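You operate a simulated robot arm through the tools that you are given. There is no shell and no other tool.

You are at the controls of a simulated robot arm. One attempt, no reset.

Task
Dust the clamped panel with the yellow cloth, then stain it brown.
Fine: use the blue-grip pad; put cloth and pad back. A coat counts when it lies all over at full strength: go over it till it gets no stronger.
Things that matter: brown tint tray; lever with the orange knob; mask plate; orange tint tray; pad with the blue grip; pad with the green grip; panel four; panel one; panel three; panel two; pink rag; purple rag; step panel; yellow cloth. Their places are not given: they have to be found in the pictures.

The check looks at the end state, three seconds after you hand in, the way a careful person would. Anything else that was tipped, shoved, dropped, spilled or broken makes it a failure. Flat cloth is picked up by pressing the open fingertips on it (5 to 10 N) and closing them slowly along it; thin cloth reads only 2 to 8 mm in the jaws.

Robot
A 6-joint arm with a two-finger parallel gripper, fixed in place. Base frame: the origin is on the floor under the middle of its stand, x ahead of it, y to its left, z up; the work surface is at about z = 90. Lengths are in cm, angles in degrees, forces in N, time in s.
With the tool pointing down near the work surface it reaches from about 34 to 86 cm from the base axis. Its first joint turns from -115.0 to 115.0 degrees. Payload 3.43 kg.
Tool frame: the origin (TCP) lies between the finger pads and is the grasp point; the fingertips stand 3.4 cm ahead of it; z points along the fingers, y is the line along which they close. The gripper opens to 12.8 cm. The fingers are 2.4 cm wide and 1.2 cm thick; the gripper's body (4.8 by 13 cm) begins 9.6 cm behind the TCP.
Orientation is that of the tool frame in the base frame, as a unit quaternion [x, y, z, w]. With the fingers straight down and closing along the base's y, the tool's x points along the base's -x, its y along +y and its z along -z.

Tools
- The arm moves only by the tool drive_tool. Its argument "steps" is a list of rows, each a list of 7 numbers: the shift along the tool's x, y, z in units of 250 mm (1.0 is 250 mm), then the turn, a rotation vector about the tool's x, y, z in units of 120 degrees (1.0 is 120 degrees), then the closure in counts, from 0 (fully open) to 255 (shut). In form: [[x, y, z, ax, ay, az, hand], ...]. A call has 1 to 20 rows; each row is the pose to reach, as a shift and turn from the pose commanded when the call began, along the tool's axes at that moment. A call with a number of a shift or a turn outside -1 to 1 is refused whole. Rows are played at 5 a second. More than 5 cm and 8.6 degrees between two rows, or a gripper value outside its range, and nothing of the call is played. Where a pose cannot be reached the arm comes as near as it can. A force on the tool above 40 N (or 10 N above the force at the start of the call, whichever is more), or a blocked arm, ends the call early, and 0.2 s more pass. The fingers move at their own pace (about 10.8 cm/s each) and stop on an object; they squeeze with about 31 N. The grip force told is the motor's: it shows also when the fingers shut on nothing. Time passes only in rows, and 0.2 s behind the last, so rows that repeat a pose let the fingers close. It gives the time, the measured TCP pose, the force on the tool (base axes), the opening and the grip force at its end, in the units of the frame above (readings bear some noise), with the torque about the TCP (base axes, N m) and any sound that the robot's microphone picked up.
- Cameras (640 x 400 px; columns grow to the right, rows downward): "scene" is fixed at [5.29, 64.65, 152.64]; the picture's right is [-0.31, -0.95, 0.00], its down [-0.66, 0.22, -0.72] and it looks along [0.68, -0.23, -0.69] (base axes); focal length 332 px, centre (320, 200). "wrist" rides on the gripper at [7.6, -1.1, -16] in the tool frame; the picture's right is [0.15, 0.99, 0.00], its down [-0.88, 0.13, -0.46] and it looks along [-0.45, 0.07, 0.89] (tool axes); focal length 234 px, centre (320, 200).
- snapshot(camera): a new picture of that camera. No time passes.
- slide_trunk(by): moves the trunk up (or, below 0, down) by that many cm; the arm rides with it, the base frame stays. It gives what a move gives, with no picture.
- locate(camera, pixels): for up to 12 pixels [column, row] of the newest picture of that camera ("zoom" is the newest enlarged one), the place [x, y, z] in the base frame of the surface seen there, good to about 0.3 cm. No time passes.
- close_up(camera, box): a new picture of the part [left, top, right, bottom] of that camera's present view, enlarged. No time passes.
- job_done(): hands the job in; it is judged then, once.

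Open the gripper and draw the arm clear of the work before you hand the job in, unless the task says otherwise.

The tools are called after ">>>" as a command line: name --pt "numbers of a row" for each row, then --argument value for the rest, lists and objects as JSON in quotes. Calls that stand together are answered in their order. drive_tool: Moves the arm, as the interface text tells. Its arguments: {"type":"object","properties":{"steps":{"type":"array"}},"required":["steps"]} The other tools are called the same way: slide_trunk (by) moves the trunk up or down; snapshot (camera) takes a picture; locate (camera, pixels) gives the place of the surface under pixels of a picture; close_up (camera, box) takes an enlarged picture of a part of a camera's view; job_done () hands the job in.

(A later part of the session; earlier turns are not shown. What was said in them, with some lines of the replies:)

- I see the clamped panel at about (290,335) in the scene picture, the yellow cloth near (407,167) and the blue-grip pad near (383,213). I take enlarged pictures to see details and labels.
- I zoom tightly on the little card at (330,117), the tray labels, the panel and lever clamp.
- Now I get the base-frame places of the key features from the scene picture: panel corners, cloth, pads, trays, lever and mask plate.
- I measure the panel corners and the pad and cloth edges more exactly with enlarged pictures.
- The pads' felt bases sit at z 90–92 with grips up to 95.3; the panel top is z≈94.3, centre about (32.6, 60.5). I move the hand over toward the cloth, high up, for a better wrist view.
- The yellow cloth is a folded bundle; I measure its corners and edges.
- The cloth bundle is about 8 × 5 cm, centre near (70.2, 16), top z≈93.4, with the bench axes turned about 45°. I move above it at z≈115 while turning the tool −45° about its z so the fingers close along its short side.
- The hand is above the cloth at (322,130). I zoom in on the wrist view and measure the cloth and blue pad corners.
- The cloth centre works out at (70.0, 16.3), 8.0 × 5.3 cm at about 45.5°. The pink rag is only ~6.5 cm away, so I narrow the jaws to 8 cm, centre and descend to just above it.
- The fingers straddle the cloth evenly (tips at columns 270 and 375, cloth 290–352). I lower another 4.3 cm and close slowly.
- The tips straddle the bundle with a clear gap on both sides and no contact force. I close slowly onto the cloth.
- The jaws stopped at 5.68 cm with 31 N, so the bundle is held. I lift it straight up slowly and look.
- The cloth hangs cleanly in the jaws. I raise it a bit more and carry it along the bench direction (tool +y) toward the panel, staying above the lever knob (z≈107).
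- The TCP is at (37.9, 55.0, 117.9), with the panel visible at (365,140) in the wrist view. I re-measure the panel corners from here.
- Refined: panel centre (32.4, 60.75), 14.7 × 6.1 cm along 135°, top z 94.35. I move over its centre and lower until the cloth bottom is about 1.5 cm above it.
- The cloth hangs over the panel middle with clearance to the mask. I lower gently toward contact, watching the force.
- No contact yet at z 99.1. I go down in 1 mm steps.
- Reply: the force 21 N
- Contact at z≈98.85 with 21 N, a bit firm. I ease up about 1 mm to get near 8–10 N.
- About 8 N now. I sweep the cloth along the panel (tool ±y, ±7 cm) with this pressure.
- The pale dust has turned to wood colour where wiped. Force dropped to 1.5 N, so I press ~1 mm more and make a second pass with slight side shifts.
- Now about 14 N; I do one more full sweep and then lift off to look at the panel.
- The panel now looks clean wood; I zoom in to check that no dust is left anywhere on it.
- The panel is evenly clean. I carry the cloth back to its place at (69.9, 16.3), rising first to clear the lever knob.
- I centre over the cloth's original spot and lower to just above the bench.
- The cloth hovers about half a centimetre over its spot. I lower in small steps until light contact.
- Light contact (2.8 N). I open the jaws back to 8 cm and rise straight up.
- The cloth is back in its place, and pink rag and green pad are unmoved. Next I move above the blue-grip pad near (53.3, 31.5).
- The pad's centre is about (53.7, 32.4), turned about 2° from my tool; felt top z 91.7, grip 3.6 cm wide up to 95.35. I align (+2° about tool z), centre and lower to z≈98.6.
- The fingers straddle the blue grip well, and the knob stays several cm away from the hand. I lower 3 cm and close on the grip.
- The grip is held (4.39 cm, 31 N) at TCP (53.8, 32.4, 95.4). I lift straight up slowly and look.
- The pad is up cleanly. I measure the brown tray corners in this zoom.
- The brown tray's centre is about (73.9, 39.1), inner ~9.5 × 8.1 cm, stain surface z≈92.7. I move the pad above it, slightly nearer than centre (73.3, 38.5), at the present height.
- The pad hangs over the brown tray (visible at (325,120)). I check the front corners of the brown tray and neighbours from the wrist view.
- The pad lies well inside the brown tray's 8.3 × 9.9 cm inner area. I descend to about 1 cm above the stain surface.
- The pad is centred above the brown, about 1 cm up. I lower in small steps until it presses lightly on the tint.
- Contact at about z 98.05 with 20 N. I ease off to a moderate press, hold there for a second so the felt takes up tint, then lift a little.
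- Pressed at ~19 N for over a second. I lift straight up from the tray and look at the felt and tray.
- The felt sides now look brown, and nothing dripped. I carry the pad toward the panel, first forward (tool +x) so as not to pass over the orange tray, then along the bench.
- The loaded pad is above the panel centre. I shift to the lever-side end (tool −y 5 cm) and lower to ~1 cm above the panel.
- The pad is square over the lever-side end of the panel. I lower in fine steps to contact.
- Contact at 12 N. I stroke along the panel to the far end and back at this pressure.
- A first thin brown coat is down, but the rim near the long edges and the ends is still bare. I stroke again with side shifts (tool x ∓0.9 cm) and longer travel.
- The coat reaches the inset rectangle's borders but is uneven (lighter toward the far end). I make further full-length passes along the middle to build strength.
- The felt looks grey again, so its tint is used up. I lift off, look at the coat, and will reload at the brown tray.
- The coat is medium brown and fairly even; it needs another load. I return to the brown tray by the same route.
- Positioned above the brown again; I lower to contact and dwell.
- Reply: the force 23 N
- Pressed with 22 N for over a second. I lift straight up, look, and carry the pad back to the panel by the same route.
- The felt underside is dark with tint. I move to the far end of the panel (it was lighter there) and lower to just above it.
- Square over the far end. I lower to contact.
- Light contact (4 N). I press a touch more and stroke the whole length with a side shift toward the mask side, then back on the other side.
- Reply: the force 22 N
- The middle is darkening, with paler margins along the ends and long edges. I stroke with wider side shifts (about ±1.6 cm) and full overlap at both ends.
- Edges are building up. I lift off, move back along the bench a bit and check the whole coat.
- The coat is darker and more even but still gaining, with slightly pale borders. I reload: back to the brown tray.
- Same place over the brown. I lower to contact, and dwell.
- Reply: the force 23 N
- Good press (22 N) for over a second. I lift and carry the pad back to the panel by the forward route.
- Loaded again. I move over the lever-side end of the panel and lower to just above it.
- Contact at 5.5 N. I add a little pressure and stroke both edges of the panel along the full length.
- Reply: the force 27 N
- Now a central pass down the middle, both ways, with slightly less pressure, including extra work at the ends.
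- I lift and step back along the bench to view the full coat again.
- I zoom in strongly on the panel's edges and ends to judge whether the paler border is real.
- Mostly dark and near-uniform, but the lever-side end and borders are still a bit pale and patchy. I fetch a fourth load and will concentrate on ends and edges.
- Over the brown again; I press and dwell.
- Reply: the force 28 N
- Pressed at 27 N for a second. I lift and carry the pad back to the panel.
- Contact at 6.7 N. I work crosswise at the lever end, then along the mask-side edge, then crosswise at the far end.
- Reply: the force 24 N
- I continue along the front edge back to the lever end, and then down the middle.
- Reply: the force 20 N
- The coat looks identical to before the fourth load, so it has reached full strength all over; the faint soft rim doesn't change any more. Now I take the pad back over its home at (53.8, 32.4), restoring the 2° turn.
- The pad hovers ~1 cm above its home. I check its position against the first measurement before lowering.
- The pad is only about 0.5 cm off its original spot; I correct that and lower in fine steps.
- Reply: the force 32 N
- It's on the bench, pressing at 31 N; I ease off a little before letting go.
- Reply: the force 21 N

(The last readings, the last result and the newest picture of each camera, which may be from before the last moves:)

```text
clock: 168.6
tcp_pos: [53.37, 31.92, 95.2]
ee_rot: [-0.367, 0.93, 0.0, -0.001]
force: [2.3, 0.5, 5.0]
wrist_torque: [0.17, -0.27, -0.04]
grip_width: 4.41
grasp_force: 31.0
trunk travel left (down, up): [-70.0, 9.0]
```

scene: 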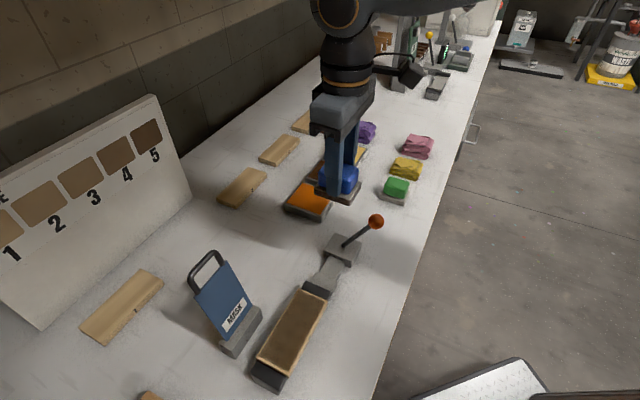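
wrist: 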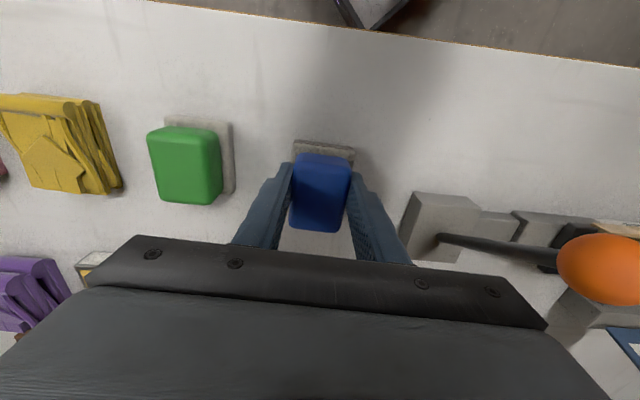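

Light contact now (5 N). I open slowly to 8 cm and rise straight up.

>>> drive_tool --pt "0 0 0 0 0 0 160" --pt "0 0 0 0 0 0 148" --pt "0 0 0 0 0 0 130" --pt "0 0 0 0 0 0 112" --pt "0 0 0 0 0 0 100" --pt "0 0 0 0 0 0 100" --pt "0 0 -0.04 0 0 0 100" --pt "0 0 -0.12 0 0 0 100" --pt "0 0 -0.24 0 0 0 100" --pt "0 0 -0.4 0 0 0 100" --pt "0 0 -0.56 0 0 0 100" --pt "0 0 -0.72 0 0 0 100" --pt "0 0 -0.86 0 0 0 100" --pt "0 0 -0.86 0 0 0 100"

>>> snapshot --camera "wrist"

>>> snapshot --camera "scene"

>>> close_up --camera "wrist" --box '[260, 90, 400, 190]'

```text
clock: 171.6
tcp_pos: [53.53, 32.1, 116.79]
ee_rot: [-0.366, 0.93, 0.0, 0.0]
force: [0.3, -1.1, 0.3]
wrist_torque: [-0.02, -0.02, -0.01]
grip_width: 7.79
grasp_force: 0.0
trunk travel left (down, up): [-70.0, 9.0]
```

```text
taken
```

wrist: 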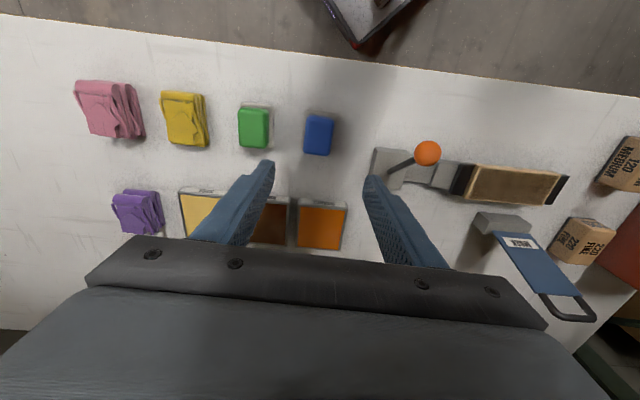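

```text
taken
```

scene: 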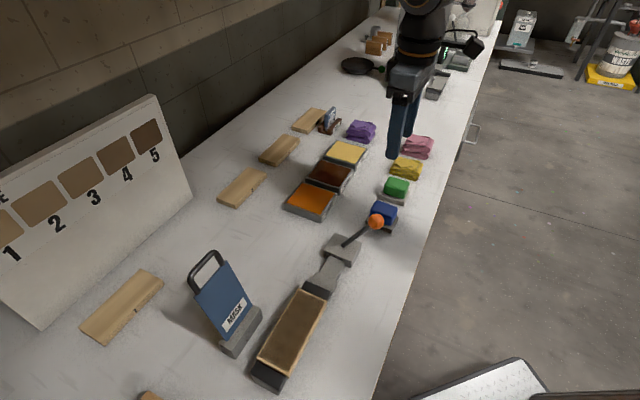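

```text
4.00 times, centred on (330, 140) of wrist
```

zoom: 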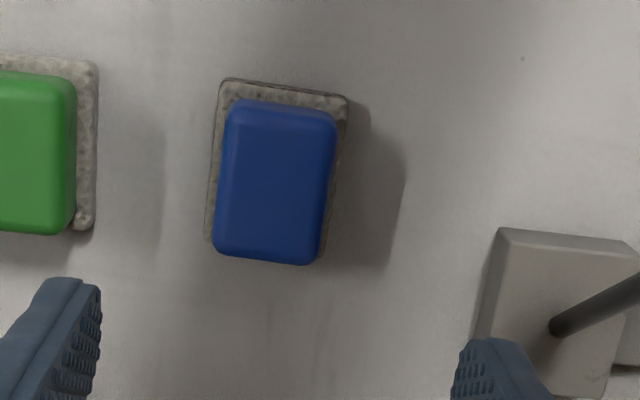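

The pad is back at home, all else undisturbed. Before handing in, I open wide and move over the panel for a close wrist-camera inspection of the coat.

>>> drive_tool --pt "-0.01 0.1 0 0 0 -0.003 60" --pt "-0.03 0.25 0 0 0 -0.006 20" --pt "-0.05 0.4 0 0 0 -0.009 0" --pt "-0.07 0.55 0 0 0 -0.012 0" --pt "-0.09 0.7 0 0 0 -0.0167 0" --pt "-0.1 0.85 0 0 0 -0.0167 0" --pt "-0.12 1.0 0 0 0 -0.0167 0"

>>> drive_tool --pt "-0.02 0.12 0.04 0 0 0 0" --pt "-0.03 0.26 0.1 0 0 0 0" --pt "-0.03 0.4 0.18 0 0 0 0" --pt "-0.03 0.42 0.28 0 0 0 0" --pt "-0.03 0.42 0.28 0 0 0 0"

>>> snapshot --camera "wrist"

>>> close_up --camera "wrist" --box '[230, 90, 410, 210]'

```text
clock: 173.2
tcp_pos: [38.64, 52.32, 116.58]
ee_rot: [-0.382, 0.924, 0.0, 0.0]
force: [0.7, 0.2, 0.5]
wrist_torque: [0.04, -0.02, 0.02]
grip_width: 12.82
grasp_force: 0.1
trunk travel left (down, up): [-70.0, 9.0]
```

```text
clock: 174.4
tcp_pos: [31.78, 60.32, 109.67]
ee_rot: [-0.383, 0.924, 0.0, -0.001]
force: [0.4, 0.0, 0.4]
wrist_torque: [-0.03, -0.01, -0.02]
grip_width: 12.79
grasp_force: 0.0
trunk travel left (down, up): [-70.0, 9.0]
```

```text
taken
```

wrist: 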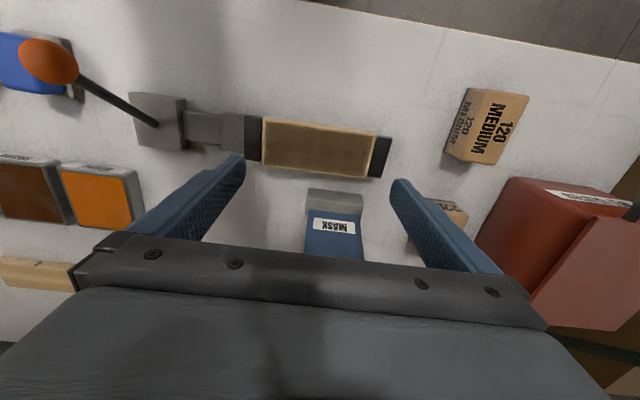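

```text
3.33 times, centred on (320, 150) of wrist
```

zoom: 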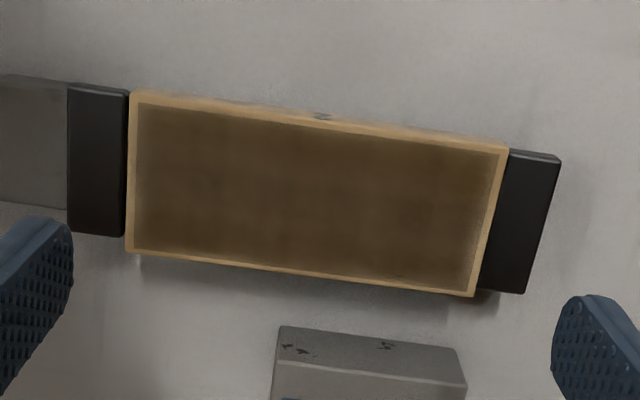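

>>> close_up --camera "wrist" --box '[255, 110, 325, 180]'

>>> close_up --camera "wrist" --box '[320, 115, 390, 185]'

>>> close_up --camera "scene" --box '[130, 110, 180, 160]'

```text
5.71 times, centred on (290, 145) of wrist
```

zoom: 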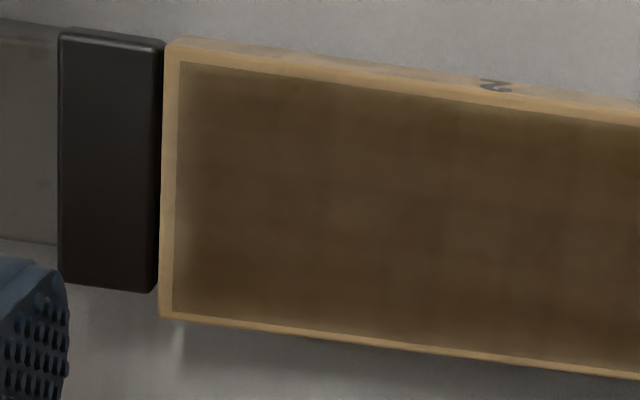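

```text
5.71 times, centred on (355, 150) of wrist
```

zoom: 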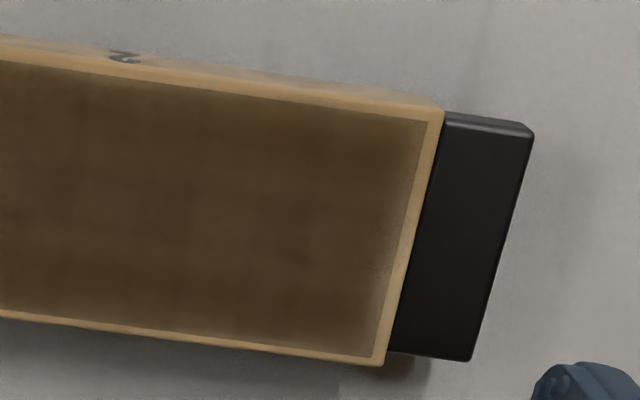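

```text
8.00 times, centred on (155, 135) of scene
```

zoom: 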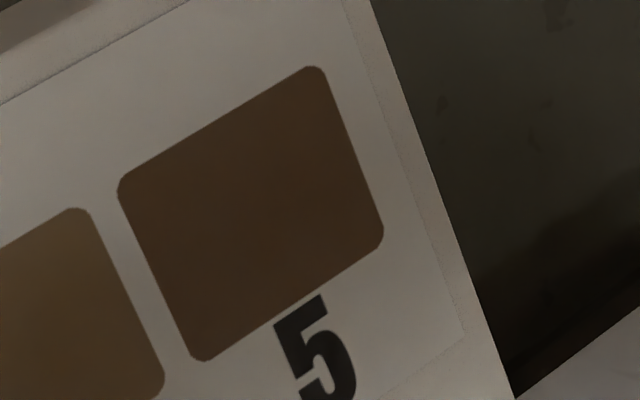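

The coat is even in the middle but the outer ~3–5 mm still looks paler, and I want to be sure that's not thin stain. I go back for the pad, reload, and work just the borders as a test.

>>> drive_tool --pt "0 0 -0.14 0 0 0 0" --pt "0 -0.06 -0.28 0 0 0 0" --pt "0.01 -0.2 -0.29 0 0 0 0" --pt "0.02 -0.34 -0.29 0 0 0 40" --pt "0.04 -0.48 -0.29 0 0 0 100" --pt "0.06 -0.62 -0.29 0 0 0 100" --pt "0.08 -0.76 -0.29 0 0 0.006 100" --pt "0.1 -0.9 -0.29 0 0 0.012 100" --pt "0.12 -1.0 -0.29 0 0 0.0167 100"

>>> drive_tool --pt "0.02 -0.14 0 0 0 0 100" --pt "0.03 -0.28 0.04 0 0 0 100" --pt "0.04 -0.41 0.1 0 0 0 100" --pt "0.04 -0.41 0.16 0 0 0 100" --pt "0.04 -0.41 0.16 0 0 0 100"

>>> snapshot --camera "wrist"

>>> close_up --camera "wrist" --box '[260, 90, 400, 190]'

>>> close_up --camera "scene" --box '[240, 270, 350, 400]'

```text
clock: 176.4
tcp_pos: [47.14, 40.61, 116.98]
ee_rot: [-0.367, 0.93, 0.0, 0.001]
force: [0.5, 0.2, 0.1]
wrist_torque: [0.0, -0.03, -0.03]
grip_width: 7.77
grasp_force: 0.0
trunk travel left (down, up): [-70.0, 9.0]
```

```text
clock: 177.6
tcp_pos: [53.55, 32.31, 113.05]
ee_rot: [-0.367, 0.93, 0.0, 0.0]
force: [-0.4, 0.0, 0.0]
wrist_torque: [0.01, -0.01, 0.02]
grip_width: 7.77
grasp_force: 0.1
trunk travel left (down, up): [-70.0, 9.0]
```

```text
taken
```

wrist: 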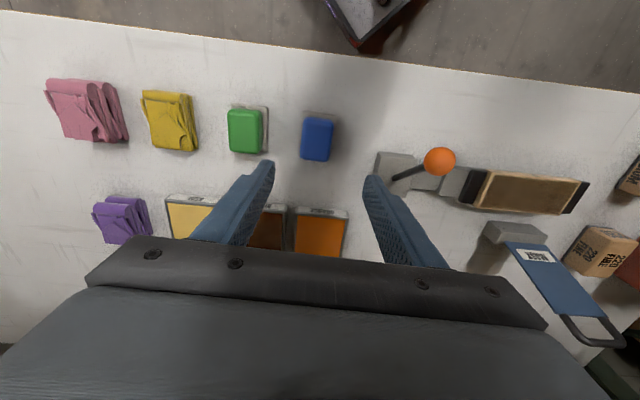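

```text
4.00 times, centred on (330, 140) of wrist
```

zoom: 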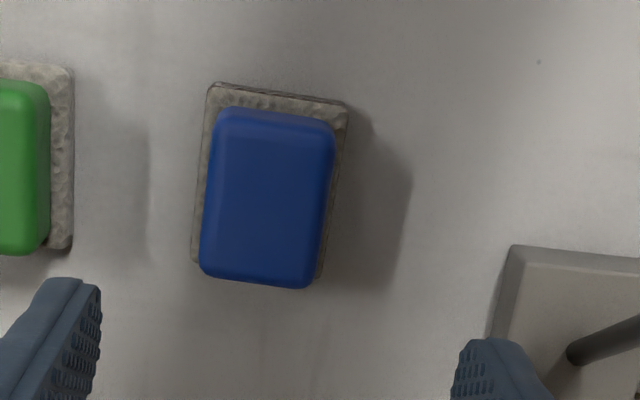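

```text
3.08 times, centred on (295, 335) of scene
```

zoom: 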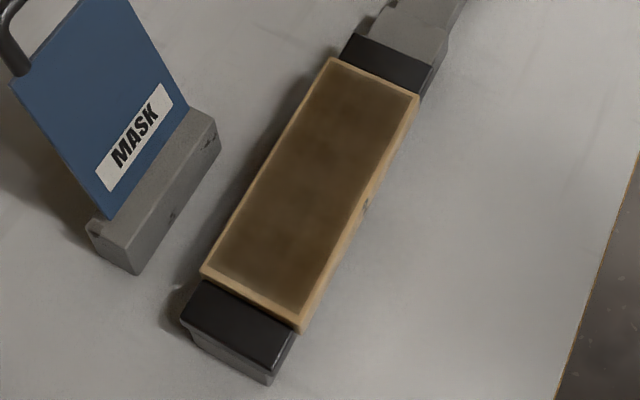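

>>> locate --camera "zoom" --pixels '[[300, 200]]'

>>> close_up --camera "wrist" --box '[270, 95, 370, 180]'

```text
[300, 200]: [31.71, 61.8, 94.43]
```

```text
4.71 times, centred on (320, 138) of wrist
```

zoom: 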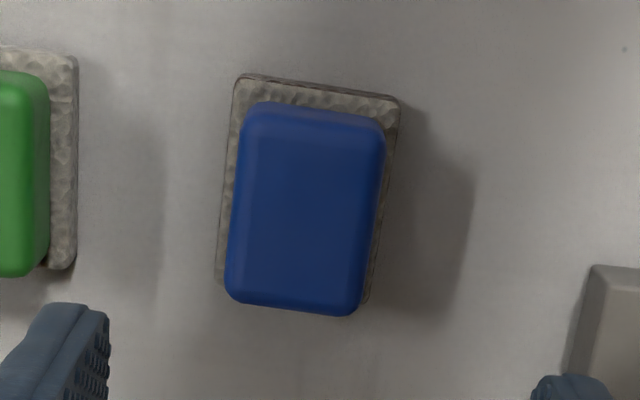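

>>> locate --camera "zoom" --pixels '[[262, 130], [370, 145], [240, 290], [345, 300], [310, 210], [240, 80], [395, 102], [218, 275]]'

```text
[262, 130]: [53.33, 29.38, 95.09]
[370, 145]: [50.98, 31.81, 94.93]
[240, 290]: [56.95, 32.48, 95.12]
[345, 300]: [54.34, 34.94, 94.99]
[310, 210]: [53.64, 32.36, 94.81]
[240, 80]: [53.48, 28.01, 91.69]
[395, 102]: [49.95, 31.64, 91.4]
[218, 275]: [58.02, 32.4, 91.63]
```

The pad sits at (53.95, 32.1), within ~0.3 cm of where it started. I centre, lower around its grip and grasp it again, fingertips just above the felt.

>>> drive_tool --pt "-0.006 -0.017 0.1 0 0 0 100" --pt "-0.006 -0.017 0.24 0 0 0 100" --pt "-0.006 -0.017 0.38 0 0 0 100" --pt "-0.006 -0.017 0.5 0 0 0 100" --pt "-0.006 -0.017 0.58 0 0 0 100" --pt "-0.006 -0.017 0.64 0 0 0 100" --pt "-0.006 -0.017 0.68 0 0 0 100" --pt "-0.006 -0.017 0.698 0 0 0 100" --pt "-0.006 -0.017 0.698 0 0 0 120" --pt "-0.006 -0.017 0.698 0 0 0 140" --pt "-0.006 -0.017 0.698 0 0 0 155" --pt "-0.006 -0.017 0.698 0 0 0 165" --pt "-0.006 -0.017 0.698 0 0 0 180" --pt "-0.006 -0.017 0.698 0 0 0 200" --pt "-0.006 -0.017 0.698 0 0 0 255" --pt "-0.006 -0.017 0.698 0 0 0 255" --pt "-0.006 -0.017 0.698 0 0 0 255"

>>> snapshot --camera "wrist"

```text
clock: 181.2
tcp_pos: [53.85, 32.05, 95.43]
ee_rot: [-0.367, 0.93, 0.0, 0.001]
force: [-0.1, -0.1, 0.3]
wrist_torque: [0.03, -0.05, 0.03]
grip_width: 4.38
grasp_force: 31.4
trunk travel left (down, up): [-70.0, 9.0]
```

```text
taken
```

wrist: 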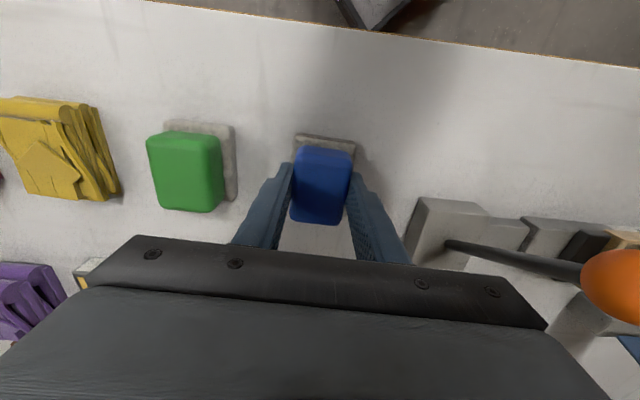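

Held again. I lift and carry it above the brown tray.

>>> drive_tool --pt "0 0 -0.02 0 0 0 255" --pt "0 0 -0.06 0 0 0 255" --pt "0 0 -0.16 0 0 0 255" --pt "0 0 -0.3 0 0 0 255" --pt "0 0 -0.46 0 0 0 255" --pt "0 0 -0.62 0 0 0 255" --pt "0 0 -0.78 0 0 0 255" --pt "-0.06 -0.03 -0.88 0 0 -0.002 255" --pt "-0.2 -0.1 -0.9 0 0 -0.006 255" --pt "-0.34 -0.16 -0.9 0 0 -0.01 255" --pt "-0.48 -0.22 -0.9 0 0 -0.014 255" --pt "-0.62 -0.28 -0.9 0 0 -0.0167 255" --pt "-0.742 -0.339 -0.9 0 0 -0.0167 255" --pt "-0.742 -0.339 -0.9 0 0 -0.0167 255"

>>> drive_tool --pt "0 0 0.1 0 0 0 255" --pt "0 0 0.24 0 0 0 255" --pt "0 0 0.38 0 0 0 255" --pt "0 0 0.52 0 0 0 255" --pt "0 0 0.64 0 0 0 255" --pt "0 0 0.72 0 0 0 255" --pt "0 0 0.752 0 0 0 255" --pt "0 0 0.752 0 0 0 255"

>>> snapshot --camera "wrist"

```text
clock: 184.2
tcp_pos: [73.13, 38.44, 117.87]
ee_rot: [-0.382, 0.924, -0.001, -0.001]
force: [0.3, 0.0, 0.2]
wrist_torque: [-0.03, 0.04, -0.01]
grip_width: 4.38
grasp_force: 31.1
trunk travel left (down, up): [-70.0, 9.0]
```

```text
clock: 186.0
tcp_pos: [73.28, 38.55, 99.11]
ee_rot: [-0.382, 0.924, 0.0, 0.0]
force: [-0.7, 0.4, -0.9]
wrist_torque: [-0.01, 0.01, -0.01]
grip_width: 4.4
grasp_force: 30.8
trunk travel left (down, up): [-70.0, 9.0]
```

```text
taken
```

wrist: 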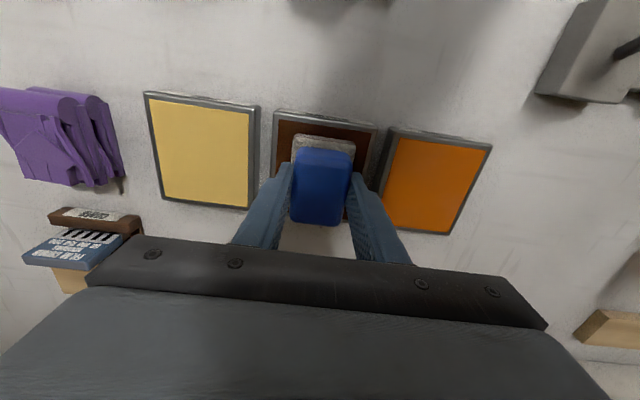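

In place over the brown; I lower and press.

>>> drive_tool --pt "0 0 0.02 0 0 0 255" --pt "0 0 0.034 0 0 0 255" --pt "0 0 0.042 0 0 0 255" --pt "0 0 0.046 0 0 0 255" --pt "0 0 0.048 0 0 0 255" --pt "0 0 0.048 0 0 0 255" --pt "0 0 0.048 0 0 0 255" --pt "0 0 0.048 0 0 0 255" --pt "0 0 0.048 0 0 0 255" --pt "0 0 0.048 0 0 0 255"

```text
clock: 188.2
tcp_pos: [73.32, 38.67, 98.17]
ee_rot: [-0.382, 0.924, 0.0, 0.0]
force: [0.1, 2.3, 5.3]
wrist_torque: [0.02, -0.01, -0.03]
grip_width: 4.4
grasp_force: 31.2
trunk travel left (down, up): [-70.0, 9.0]
```

>>> drive_tool --pt "0 0 0.003 0 0 0 255" --pt "0 0 0.005 0 0 0 255" --pt "0 0 0.005 0 0 0 255" --pt "0 0 0.005 0 0 0 255" --pt "0 0 0.005 0 0 0 255" --pt "0 0 0.005 0 0 0 255" --pt "0 0 0.005 0 0 0 255"

```text
clock: 189.8
tcp_pos: [73.25, 38.62, 98.0]
ee_rot: [-0.383, 0.924, 0.001, 0.001]
force: [1.4, 0.7, 20.0]
wrist_torque: [0.04, 0.04, 0.01]
grip_width: 4.38
grasp_force: 31.1
trunk travel left (down, up): [-70.0, 9.0]
```

Loaded with 20 N. I lift, return by the forward route, and take a close look at the panel's borders at the familiar pose for comparison.

>>> drive_tool --pt "0 0 -0.006 0 0 0 255" --pt "0 0 -0.03 0 0 0 255" --pt "0 0 -0.08 0 0 0 255" --pt "0 0 -0.18 0 0 0 255" --pt "0 0 -0.32 0 0 0 255" --pt "0 0 -0.46 0 0 0 255" --pt "0 0 -0.6 0 0 0 255" --pt "0 0 -0.74 0 0 0 255" --pt "0 0 -0.8 0 0 0 255" --pt "0.1 0 -0.8 0 0 0 255" --pt "0.25 0 -0.8 0 0 0 255" --pt "0.37 0.06 -0.8 0 0 0 255" --pt "0.4 0.2 -0.8 0 0 0 255" --pt "0.42 0.36 -0.8 0 0 0 255" --pt "0.45 0.52 -0.8 0 0 0 255" --pt "0.48 0.68 -0.8 0 0 0 255" --pt "0.52 0.84 -0.8 0 0 0 255" --pt "0.525 0.966 -0.8 0 0 0 255" --pt "0.525 0.966 -0.8 0 0 0 255"

>>> close_up --camera "wrist" --box '[375, 100, 505, 190]'

>>> close_up --camera "scene" --box '[290, 285, 335, 325]'

>>> close_up --camera "scene" --box '[310, 130, 400, 210]'

```text
clock: 193.8
tcp_pos: [46.81, 46.46, 117.93]
ee_rot: [-0.382, 0.924, 0.0, -0.001]
force: [0.3, 0.2, -0.9]
wrist_torque: [0.02, 0.03, -0.04]
grip_width: 4.41
grasp_force: 31.0
trunk travel left (down, up): [-70.0, 9.0]
```

```text
4.44 times, centred on (440, 145) of wrist
```

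zoom: 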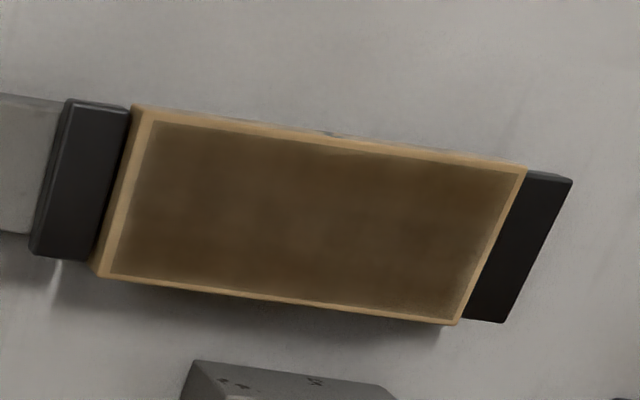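

```text
10.00 times, centred on (312, 305) of scene
```

zoom: 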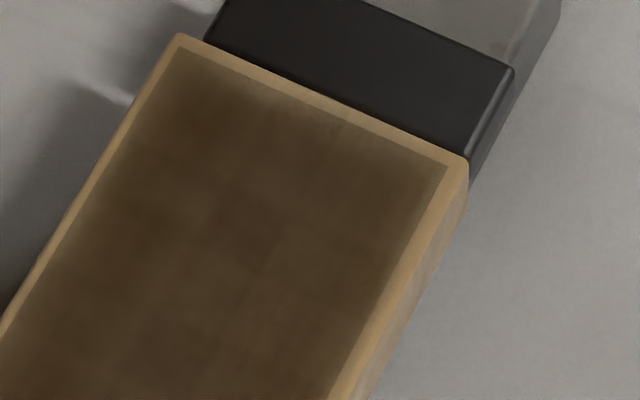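

```text
5.00 times, centred on (355, 170) of scene
```

zoom: 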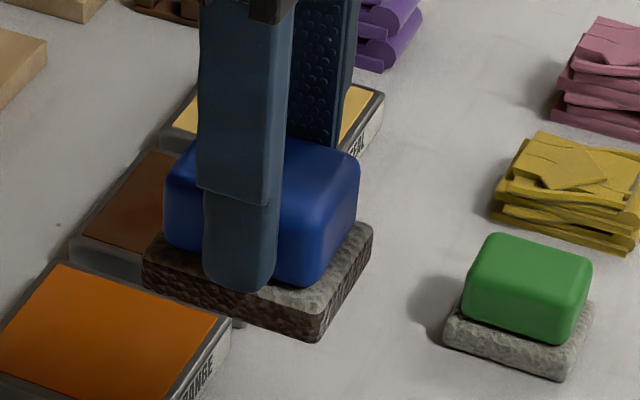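

The felt's lower half is clearly brown (loaded). I place the pad at the lever end of the panel and lower to near contact.

>>> drive_tool --pt "0 0.1 0 0 0 0 255" --pt "0 0.24 0 0 0 0 255" --pt "0 0.38 0 0 0 0 255" --pt "0 0.5 0 0 0 0 255" --pt "0 0.552 0.08 0 0 0 255" --pt "0 0.552 0.22 0 0 0 255" --pt "0 0.552 0.36 0 0 0 255" --pt "0 0.552 0.5 0 0 0 255" --pt "0 0.552 0.62 0 0 0 255" --pt "0 0.552 0.69 0 0 0 255" --pt "0 0.552 0.714 0 0 0 255" --pt "0 0.552 0.722 0 0 0 255" --pt "0 0.552 0.722 0 0 0 255"

>>> drive_tool --pt "0 0 0.003 0 0 0 255" --pt "0 0 0.006 0 0 0 255" --pt "0 0 0.009 0 0 0 255" --pt "0 0 0.009 0 0 0 255"

```text
clock: 196.6
tcp_pos: [37.03, 56.17, 99.84]
ee_rot: [-0.382, 0.924, 0.0, -0.001]
force: [0.4, 0.2, -0.3]
wrist_torque: [0.0, -0.02, -0.01]
grip_width: 4.39
grasp_force: 30.8
trunk travel left (down, up): [-70.0, 9.0]
```

```text
clock: 197.6
tcp_pos: [37.03, 56.25, 99.74]
ee_rot: [-0.383, 0.924, 0.001, 0.001]
force: [-1.6, -1.6, 10.9]
wrist_torque: [0.02, 0.08, 0.0]
grip_width: 4.41
grasp_force: 30.5
trunk travel left (down, up): [-70.0, 9.0]
```

Contact at 11 N. I stroke crosswise several times at this end only, then look for a change.

>>> drive_tool --pt "0.03 -0.018 0 0 0 0 255" --pt "0.06 -0.018 0 0 0 0 255" --pt "0.08 -0.018 0 0 0 0 255" --pt "0.04 -0.018 0 0 0 0 255" --pt "0 -0.018 0 0 0 0 255" --pt "-0.04 -0.018 0 0 0 0 255" --pt "-0.08 -0.018 0 0 0 0 255" --pt "-0.04 -0.018 0 0 0 0 255" --pt "0 -0.018 0 0 0 0 255" --pt "0.04 -0.018 0 0 0 0 255" --pt "0.08 -0.018 0 0 0 0 255" --pt "0.04 0.0 0 0 0 0 255" --pt "0 0.0 0 0 0 0 255" --pt "-0.04 0.0 0 0 0 0 255" --pt "-0.08 0.0 0 0 0 0 255" --pt "-0.04 0.0 0 0 0 0 255" --pt "0 0 -0.02 0 0 0 255" --pt "0 0.1 -0.12 0 0 0 255" --pt "0 0.24 -0.2 0 0 0 255" --pt "0 0.4 -0.24 0 0 0 255"

>>> snapshot --camera "wrist"

>>> close_up --camera "wrist" --box '[130, 90, 350, 220]'

>>> close_up --camera "scene" --box '[200, 240, 360, 390]'

```text
clock: 201.8
tcp_pos: [30.01, 63.24, 105.64]
ee_rot: [-0.383, 0.924, 0.0, 0.001]
force: [-0.1, -0.1, 0.0]
wrist_torque: [0.03, 0.02, -0.02]
grip_width: 4.39
grasp_force: 30.9
trunk travel left (down, up): [-70.0, 9.0]
```

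```text
taken
```

wrist: 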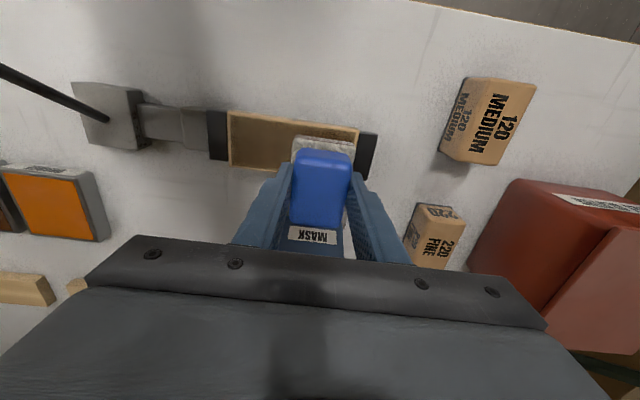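

```text
2.91 times, centred on (240, 155) of wrist
```

zoom: 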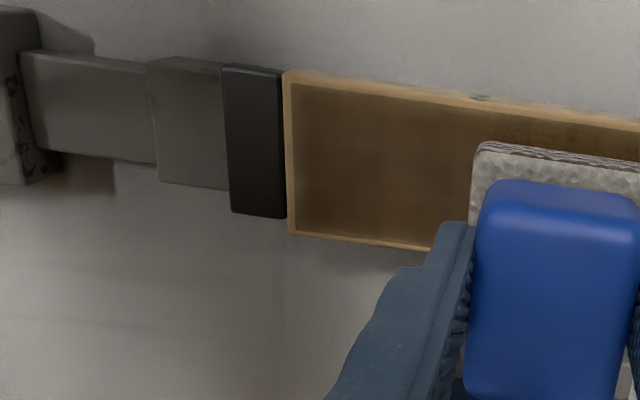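

```text
2.67 times, centred on (280, 315) of scene
```

zoom: 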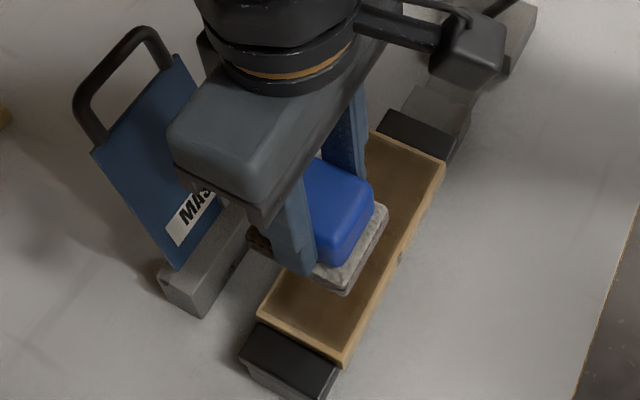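

>>> close_up --camera "wrist" --box '[220, 100, 300, 180]'

>>> close_up --camera "scene" --box '[290, 285, 335, 325]'

```text
5.00 times, centred on (260, 140) of wrist
```

zoom: 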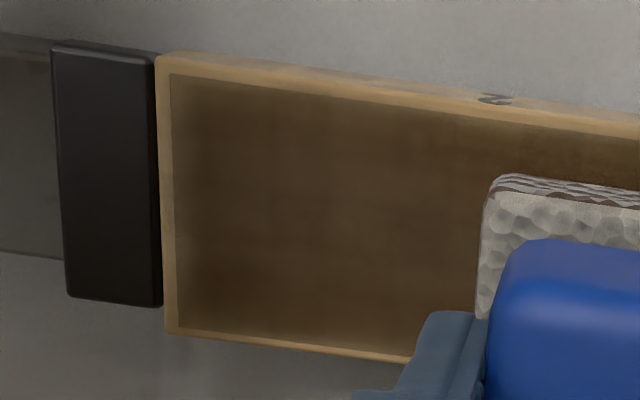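

```text
10.00 times, centred on (312, 305) of scene
```

zoom: 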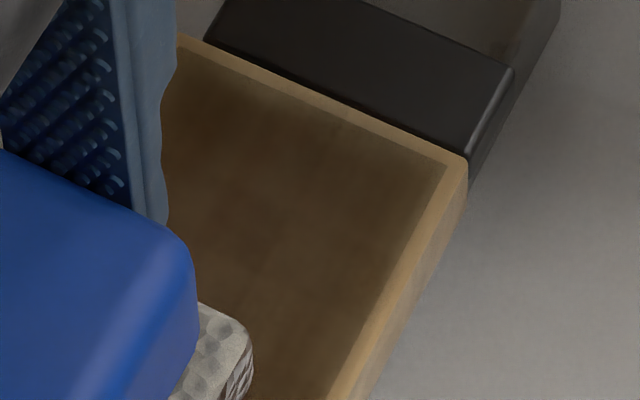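

No change at the lever end after many fresh strokes, so the rim there is saturated. While the pad is still loaded, I give the far end and both long edges the same treatment.

>>> drive_tool --pt "0 0.08 0 0 0 0 255" --pt "0 0.126 0.08 0 0 0 255" --pt "0 0.126 0.16 0 0 0 255" --pt "0 0.126 0.21 0 0 0 255" --pt "0 0.126 0.23 0 0 0 255" --pt "0 0.126 0.234 0 0 0 255" --pt "0 0.126 0.238 0 0 0 255" --pt "0 0.126 0.24 0 0 0 255" --pt "0 0.126 0.24 0 0 0 255"

```text
clock: 203.8
tcp_pos: [27.8, 65.46, 99.72]
ee_rot: [-0.383, 0.924, 0.0, 0.0]
force: [-0.4, -0.3, 7.7]
wrist_torque: [-0.1, -0.02, -0.04]
grip_width: 4.36
grasp_force: 30.9
trunk travel left (down, up): [-70.0, 9.0]
```

>>> drive_tool --pt "0.04 0.012 0.001 0 0 0 255" --pt "0.08 0.012 0.001 0 0 0 255" --pt "0.04 0.012 0.001 0 0 0 255" --pt "0 0.012 0.001 0 0 0 255" --pt "-0.04 0.012 0.001 0 0 0 255" --pt "-0.08 0.012 0.001 0 0 0 255" --pt "-0.04 0.012 0.001 0 0 0 255" --pt "0 0.0 0.001 0 0 0 255" --pt "-0.04 0.0 0.001 0 0 0 255" --pt "-0.08 -0.05 0.001 0 0 0 255" --pt "-0.08 -0.12 0.001 0 0 0 255" --pt "-0.08 -0.19 0.001 0 0 0 255" --pt "-0.08 -0.26 0.001 0 0 0 255" --pt "-0.08 -0.33 0.001 0 0 0 255" --pt "-0.08 -0.4 0.001 0 0 0 255" --pt "-0.08 -0.47 0.001 0 0 0 255" --pt "-0.08 -0.54 0.001 0 0 0 255" --pt "-0.04 -0.54 0.001 0 0 0 255" --pt "0.02 -0.54 0.001 0 0 0 255" --pt "0.08 -0.54 0.001 0 0 0 255"

>>> drive_tool --pt "0 0.07 0 0 0 0 255" --pt "0 0.14 0 0 0 0 255" --pt "0 0.21 0 0 0 0 255" --pt "0 0.28 0 0 0 0 255" --pt "0 0.35 0 0 0 0 255" --pt "0 0.42 0 0 0 0 255" --pt "0 0.49 0 0 0 0 255" --pt "0 0.55 0 0 0 0 255" --pt "-0.08 0.55 0 0 0 0 255" --pt "-0.08 0.48 0 0 0 0 255" --pt "-0.08 0.41 0 0 0 0 255" --pt "-0.08 0.34 0 0 0 0 255" --pt "-0.08 0.27 0 0 0 0 255" --pt "-0.08 0.2 0 0 0 0 255" --pt "-0.08 0.13 0 0 0 0 255" --pt "-0.08 0.06 0 0 0 0 255" --pt "-0.08 0.0 0 0 0 0 255"

```text
clock: 208.0
tcp_pos: [35.95, 54.38, 99.65]
ee_rot: [-0.382, 0.924, 0.0, 0.0]
force: [1.3, 0.5, 14.4]
wrist_torque: [0.39, -0.29, -0.08]
grip_width: 4.4
grasp_force: 31.1
trunk travel left (down, up): [-70.0, 9.0]
```

```text
clock: 211.6
tcp_pos: [37.3, 55.85, 99.69]
ee_rot: [-0.383, 0.924, 0.001, 0.0]
force: [-1.0, 0.5, 9.1]
wrist_torque: [0.11, 0.12, -0.03]
grip_width: 4.38
grasp_force: 31.1
trunk travel left (down, up): [-70.0, 9.0]
```

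Edges done with a loaded pad at moderate pressure. I lift, step back, and compare the coat again.

>>> drive_tool --pt "0 0 -0.02 0 0 0 255" --pt "0 0 -0.08 0 0 0 255" --pt "0 0 -0.2 0 0 0 255" --pt "0 0 -0.34 0 0 0 255" --pt "0 0 -0.5 0 0 0 255" --pt "0 0 -0.66 0 0 0 255" --pt "0 -0.06 -0.73 0 0 0 255" --pt "0.02 -0.2 -0.73 0 0 0 255" --pt "0.04 -0.34 -0.73 0 0 0 255" --pt "0.06 -0.48 -0.73 0 0 0 255" --pt "0.06 -0.48 -0.73 0 0 0 255"

>>> close_up --camera "scene" --box '[240, 270, 350, 400]'

>>> close_up --camera "wrist" --box '[375, 100, 505, 190]'

>>> close_up --camera "scene" --box '[250, 330, 310, 380]'

>>> close_up --camera "scene" --box '[290, 285, 335, 325]'

```text
clock: 214.0
tcp_pos: [44.7, 46.26, 117.95]
ee_rot: [-0.383, 0.924, 0.0, 0.0]
force: [0.3, -0.4, -0.2]
wrist_torque: [0.05, 0.02, -0.02]
grip_width: 4.4
grasp_force: 31.0
trunk travel left (down, up): [-70.0, 9.0]
```

```text
3.08 times, centred on (295, 335) of scene
```

zoom: 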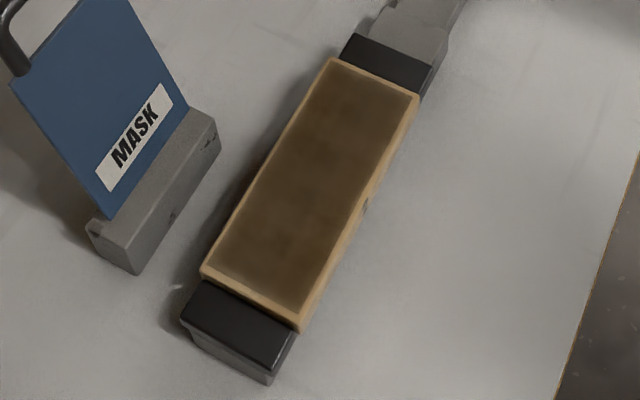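

```text
4.44 times, centred on (440, 145) of wrist
```

zoom: 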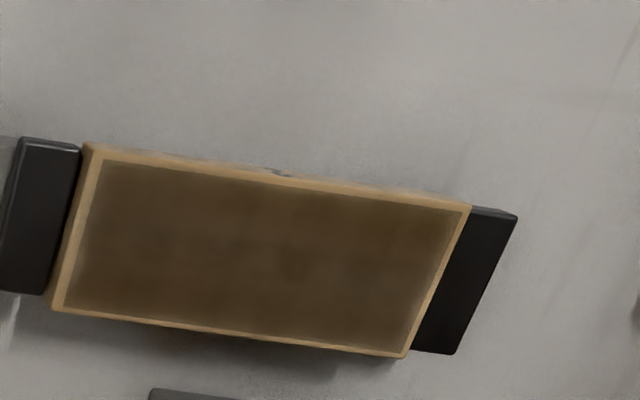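

```text
8.00 times, centred on (280, 355) of scene
```

zoom: 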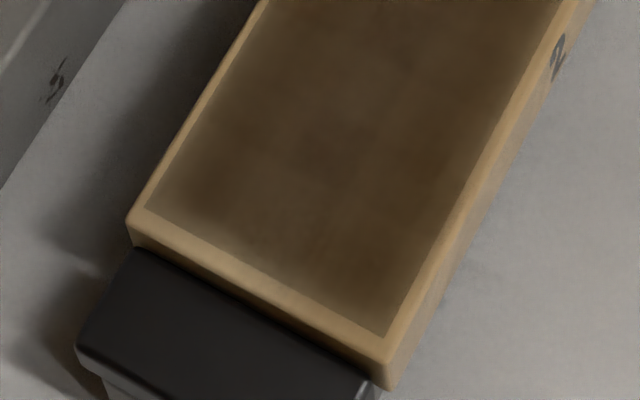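

```text
10.00 times, centred on (312, 305) of scene
```

zoom: 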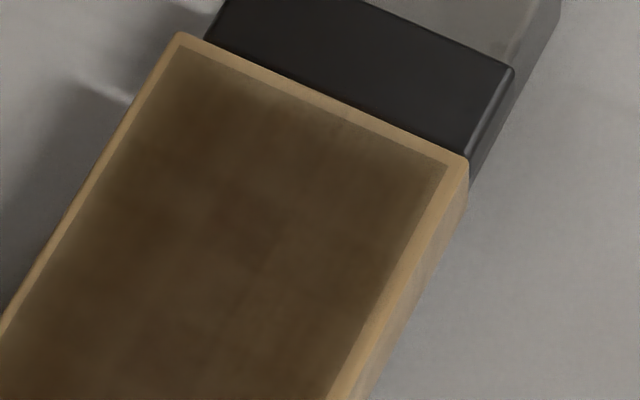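

Nothing changed from before, so the coat is at its full strength all over. I bring the pad back over its home spot and lower to about 1 cm above.

>>> drive_tool --pt "0.03 -0.12 0 0 0 0.003 255" --pt "0.06 -0.26 0 0 0 0.006 255" --pt "0.09 -0.4 0 0 0 0.01 255" --pt "0.12 -0.54 0 0 0 0.014 255" --pt "0.143 -0.661 0 0 0 0.0167 255" --pt "0.143 -0.661 0.1 0 0 0.0167 255" --pt "0.143 -0.661 0.24 0 0 0.0167 255" --pt "0.143 -0.661 0.38 0 0 0.0167 255" --pt "0.143 -0.661 0.52 0 0 0.0167 255" --pt "0.143 -0.661 0.66 0 0 0.0167 255" --pt "0.143 -0.661 0.78 0 0 0.0167 255" --pt "0.143 -0.661 0.84 0 0 0.0167 255" --pt "0.143 -0.661 0.864 0 0 0.0167 255" --pt "0.143 -0.661 0.864 0 0 0.0167 255"

>>> close_up --camera "wrist" --box '[270, 120, 380, 250]'

```text
clock: 217.0
tcp_pos: [54.01, 32.09, 96.29]
ee_rot: [-0.366, 0.931, 0.0, 0.0]
force: [-0.1, -0.6, 0.0]
wrist_torque: [0.02, -0.03, -0.02]
grip_width: 4.42
grasp_force: 31.2
trunk travel left (down, up): [-70.0, 9.0]
```

```text
3.08 times, centred on (325, 185) of wrist
```

zoom: 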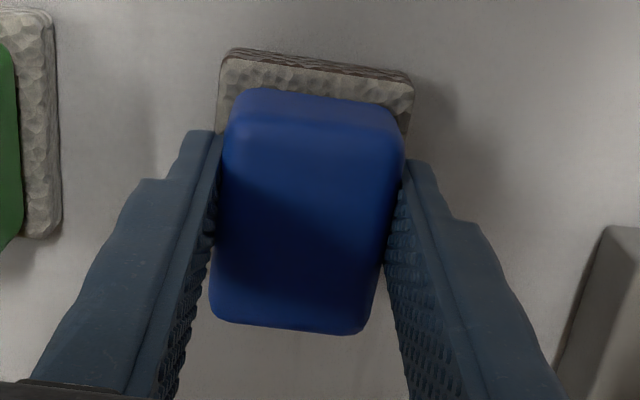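

>>> locate --camera "zoom" --pixels '[[228, 58], [408, 85], [235, 110], [392, 130], [218, 305], [357, 325]]'

```text
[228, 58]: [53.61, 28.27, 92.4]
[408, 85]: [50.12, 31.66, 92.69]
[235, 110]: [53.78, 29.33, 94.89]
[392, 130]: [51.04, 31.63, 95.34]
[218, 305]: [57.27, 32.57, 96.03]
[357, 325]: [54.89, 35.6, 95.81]
```

About 0.4 cm off; I correct and lower to light contact.

>>> drive_tool --pt "0.009 0.014 0 0 0 0 255" --pt "0.009 0.014 0.016 0 0 0 255" --pt "0.009 0.014 0.026 0 0 0 255" --pt "0.009 0.014 0.032 0 0 0 255" --pt "0.009 0.014 0.034 0 0 0 255" --pt "0.009 0.014 0.034 0 0 0 255"

```text
clock: 218.4
tcp_pos: [53.51, 32.23, 95.45]
ee_rot: [-0.367, 0.93, 0.001, 0.0]
force: [0.2, 0.9, -0.3]
wrist_torque: [-0.02, 0.02, 0.0]
grip_width: 4.41
grasp_force: 31.6
trunk travel left (down, up): [-70.0, 9.0]
```

>>> drive_tool --pt "0 0 0.002 0 0 0 255" --pt "0 0 0.004 0 0 0 255" --pt "0 0 0.004 0 0 0 255"

```text
clock: 219.2
tcp_pos: [53.47, 32.26, 95.22]
ee_rot: [-0.367, 0.93, 0.0, 0.0]
force: [-0.3, -1.7, 1.5]
wrist_torque: [-0.04, 0.02, 0.04]
grip_width: 4.38
grasp_force: 30.8
trunk travel left (down, up): [-70.0, 9.0]
```

>>> drive_tool --pt "0 0 0.002 0 0 0 255" --pt "0 0 0.002 0 0 0 255"

```text
clock: 219.8
tcp_pos: [53.51, 32.16, 95.39]
ee_rot: [-0.366, 0.931, 0.0, 0.0]
force: [-0.7, -0.2, 9.8]
wrist_torque: [-0.06, 0.1, 0.03]
grip_width: 4.4
grasp_force: 31.2
trunk travel left (down, up): [-70.0, 9.0]
```

Firm, gentle contact on the bench. I open to release and rise straight up.

>>> drive_tool --pt "0 0 0 0 0 0 160" --pt "0 0 0 0 0 0 148" --pt "0 0 0 0 0 0 130" --pt "0 0 0 0 0 0 112" --pt "0 0 0 0 0 0 100" --pt "0 0 0 0 0 0 100" --pt "0 0 -0.04 0 0 0 100" --pt "0 0 -0.12 0 0 0 100" --pt "0 0 -0.24 0 0 0 100" --pt "0 0 -0.4 0 0 0 100" --pt "0 0 -0.56 0 0 0 100" --pt "0 0 -0.72 0 0 0 100" --pt "0 0 -0.88 0 0 0 60" --pt "0 0 -1.0 0 0 0 0" --pt "0 0 -1.0 0 0 0 0"

>>> snapshot --camera "wrist"

>>> snapshot --camera "scene"

```text
clock: 223.0
tcp_pos: [53.53, 32.18, 120.31]
ee_rot: [-0.367, 0.93, 0.0, 0.001]
force: [0.7, 0.0, 0.6]
wrist_torque: [0.01, -0.02, -0.02]
grip_width: 12.81
grasp_force: 0.0
trunk travel left (down, up): [-70.0, 9.0]
```

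```text
taken
```

wrist: 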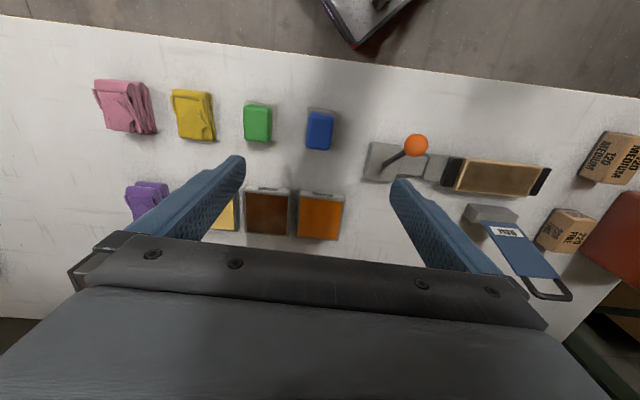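

```text
taken
```

scene: 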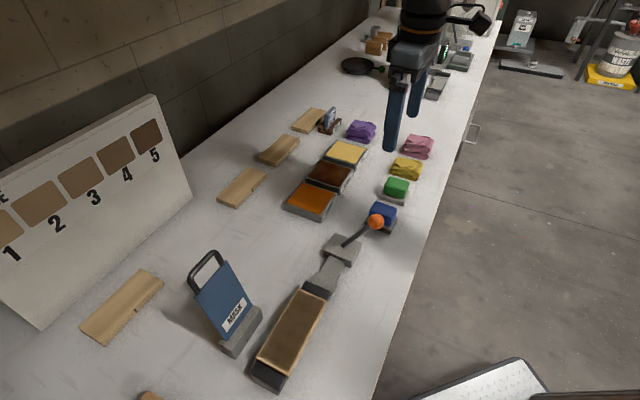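

All objects stand as at the start: cloth at (407,167), pad at (383,213), trays and lever unmoved, panel brown. I draw the open hand up and back clear of the work and take a final look.

>>> drive_tool --pt "0.06 0 -0.08 0 0 0 0" --pt "0.18 0 -0.16 0 0 0 0" --pt "0.32 0 -0.22 0 0 0 0" --pt "0.44 0 -0.22 0 0 0 0" --pt "0.44 0 -0.22 0 0 0 0"

>>> snapshot --camera "scene"

>>> close_up --camera "scene" --box '[280, 100, 450, 250]'

>>> close_up --camera "scene" --box '[220, 220, 390, 400]'

```text
clock: 224.2
tcp_pos: [45.45, 24.75, 125.8]
ee_rot: [-0.366, 0.931, 0.0, 0.0]
force: [0.7, 0.2, -0.1]
wrist_torque: [0.05, 0.01, 0.02]
grip_width: 12.82
grasp_force: 0.0
trunk travel left (down, up): [-70.0, 9.0]
```

```text
taken
```

scene: 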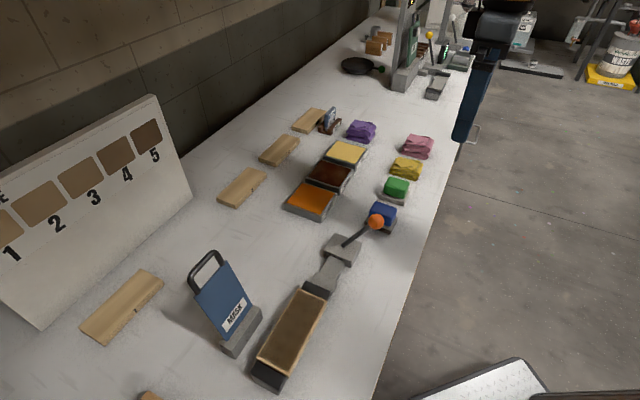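

```text
2.67 times, centred on (365, 175) of scene
```

zoom: 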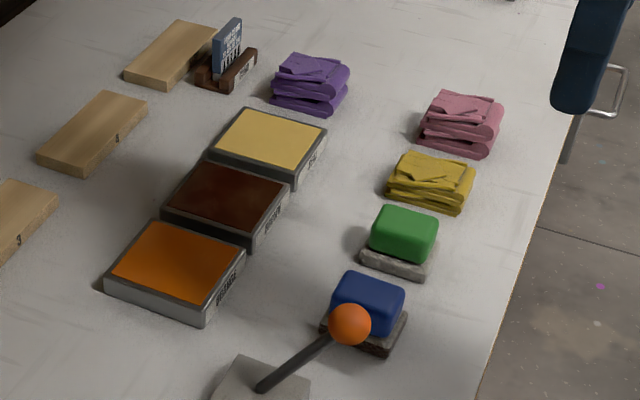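

```text
2.22 times, centred on (305, 310) of scene
```

zoom: 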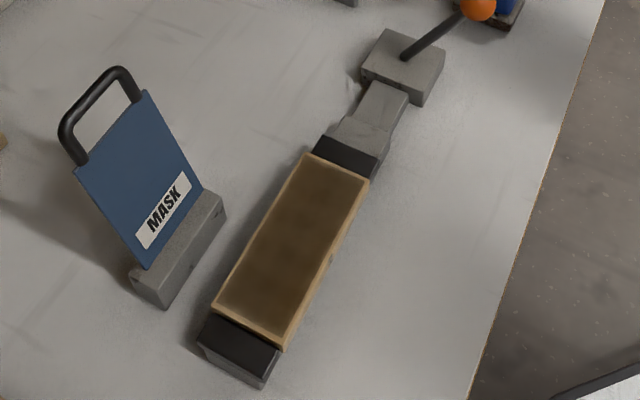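

The panel is evenly brown and stopped getting darker. The cloth and pad are back in place, nothing else has moved, and the open hand is clear of the work. I hand the job in.

>>> job_done

```text
The job is handed in.
```

I dusted the clamped panel with the yellow cloth, then stained it brown with the blue-grip pad. The job is handed in, but I haven't seen the check's result.

- **Coat:** I loaded the pad five times and stroked the whole panel, ends and long edges included. The last two loads made no visible change, so I judged the coat to be at full strength. A rim of about 3–5 mm still looks slightly paler in the pictures. It did not darken after repeated strokes with a fresh load, so I took it to be how the picture shows the edge, not thin stain.
- **Cloth and pad:** Both are back in their places. The cloth looks back in its spot, and I set the pad down to within about half a centimetre. The pad's felt still holds some brown tint.
- **Everything else:** In the last pictures the trays, rags, green pad, mask plate, lever and other panels stand where they did at the start. I saw no spills.
- **Arm:** It is drawn clear of the work with the gripper open.
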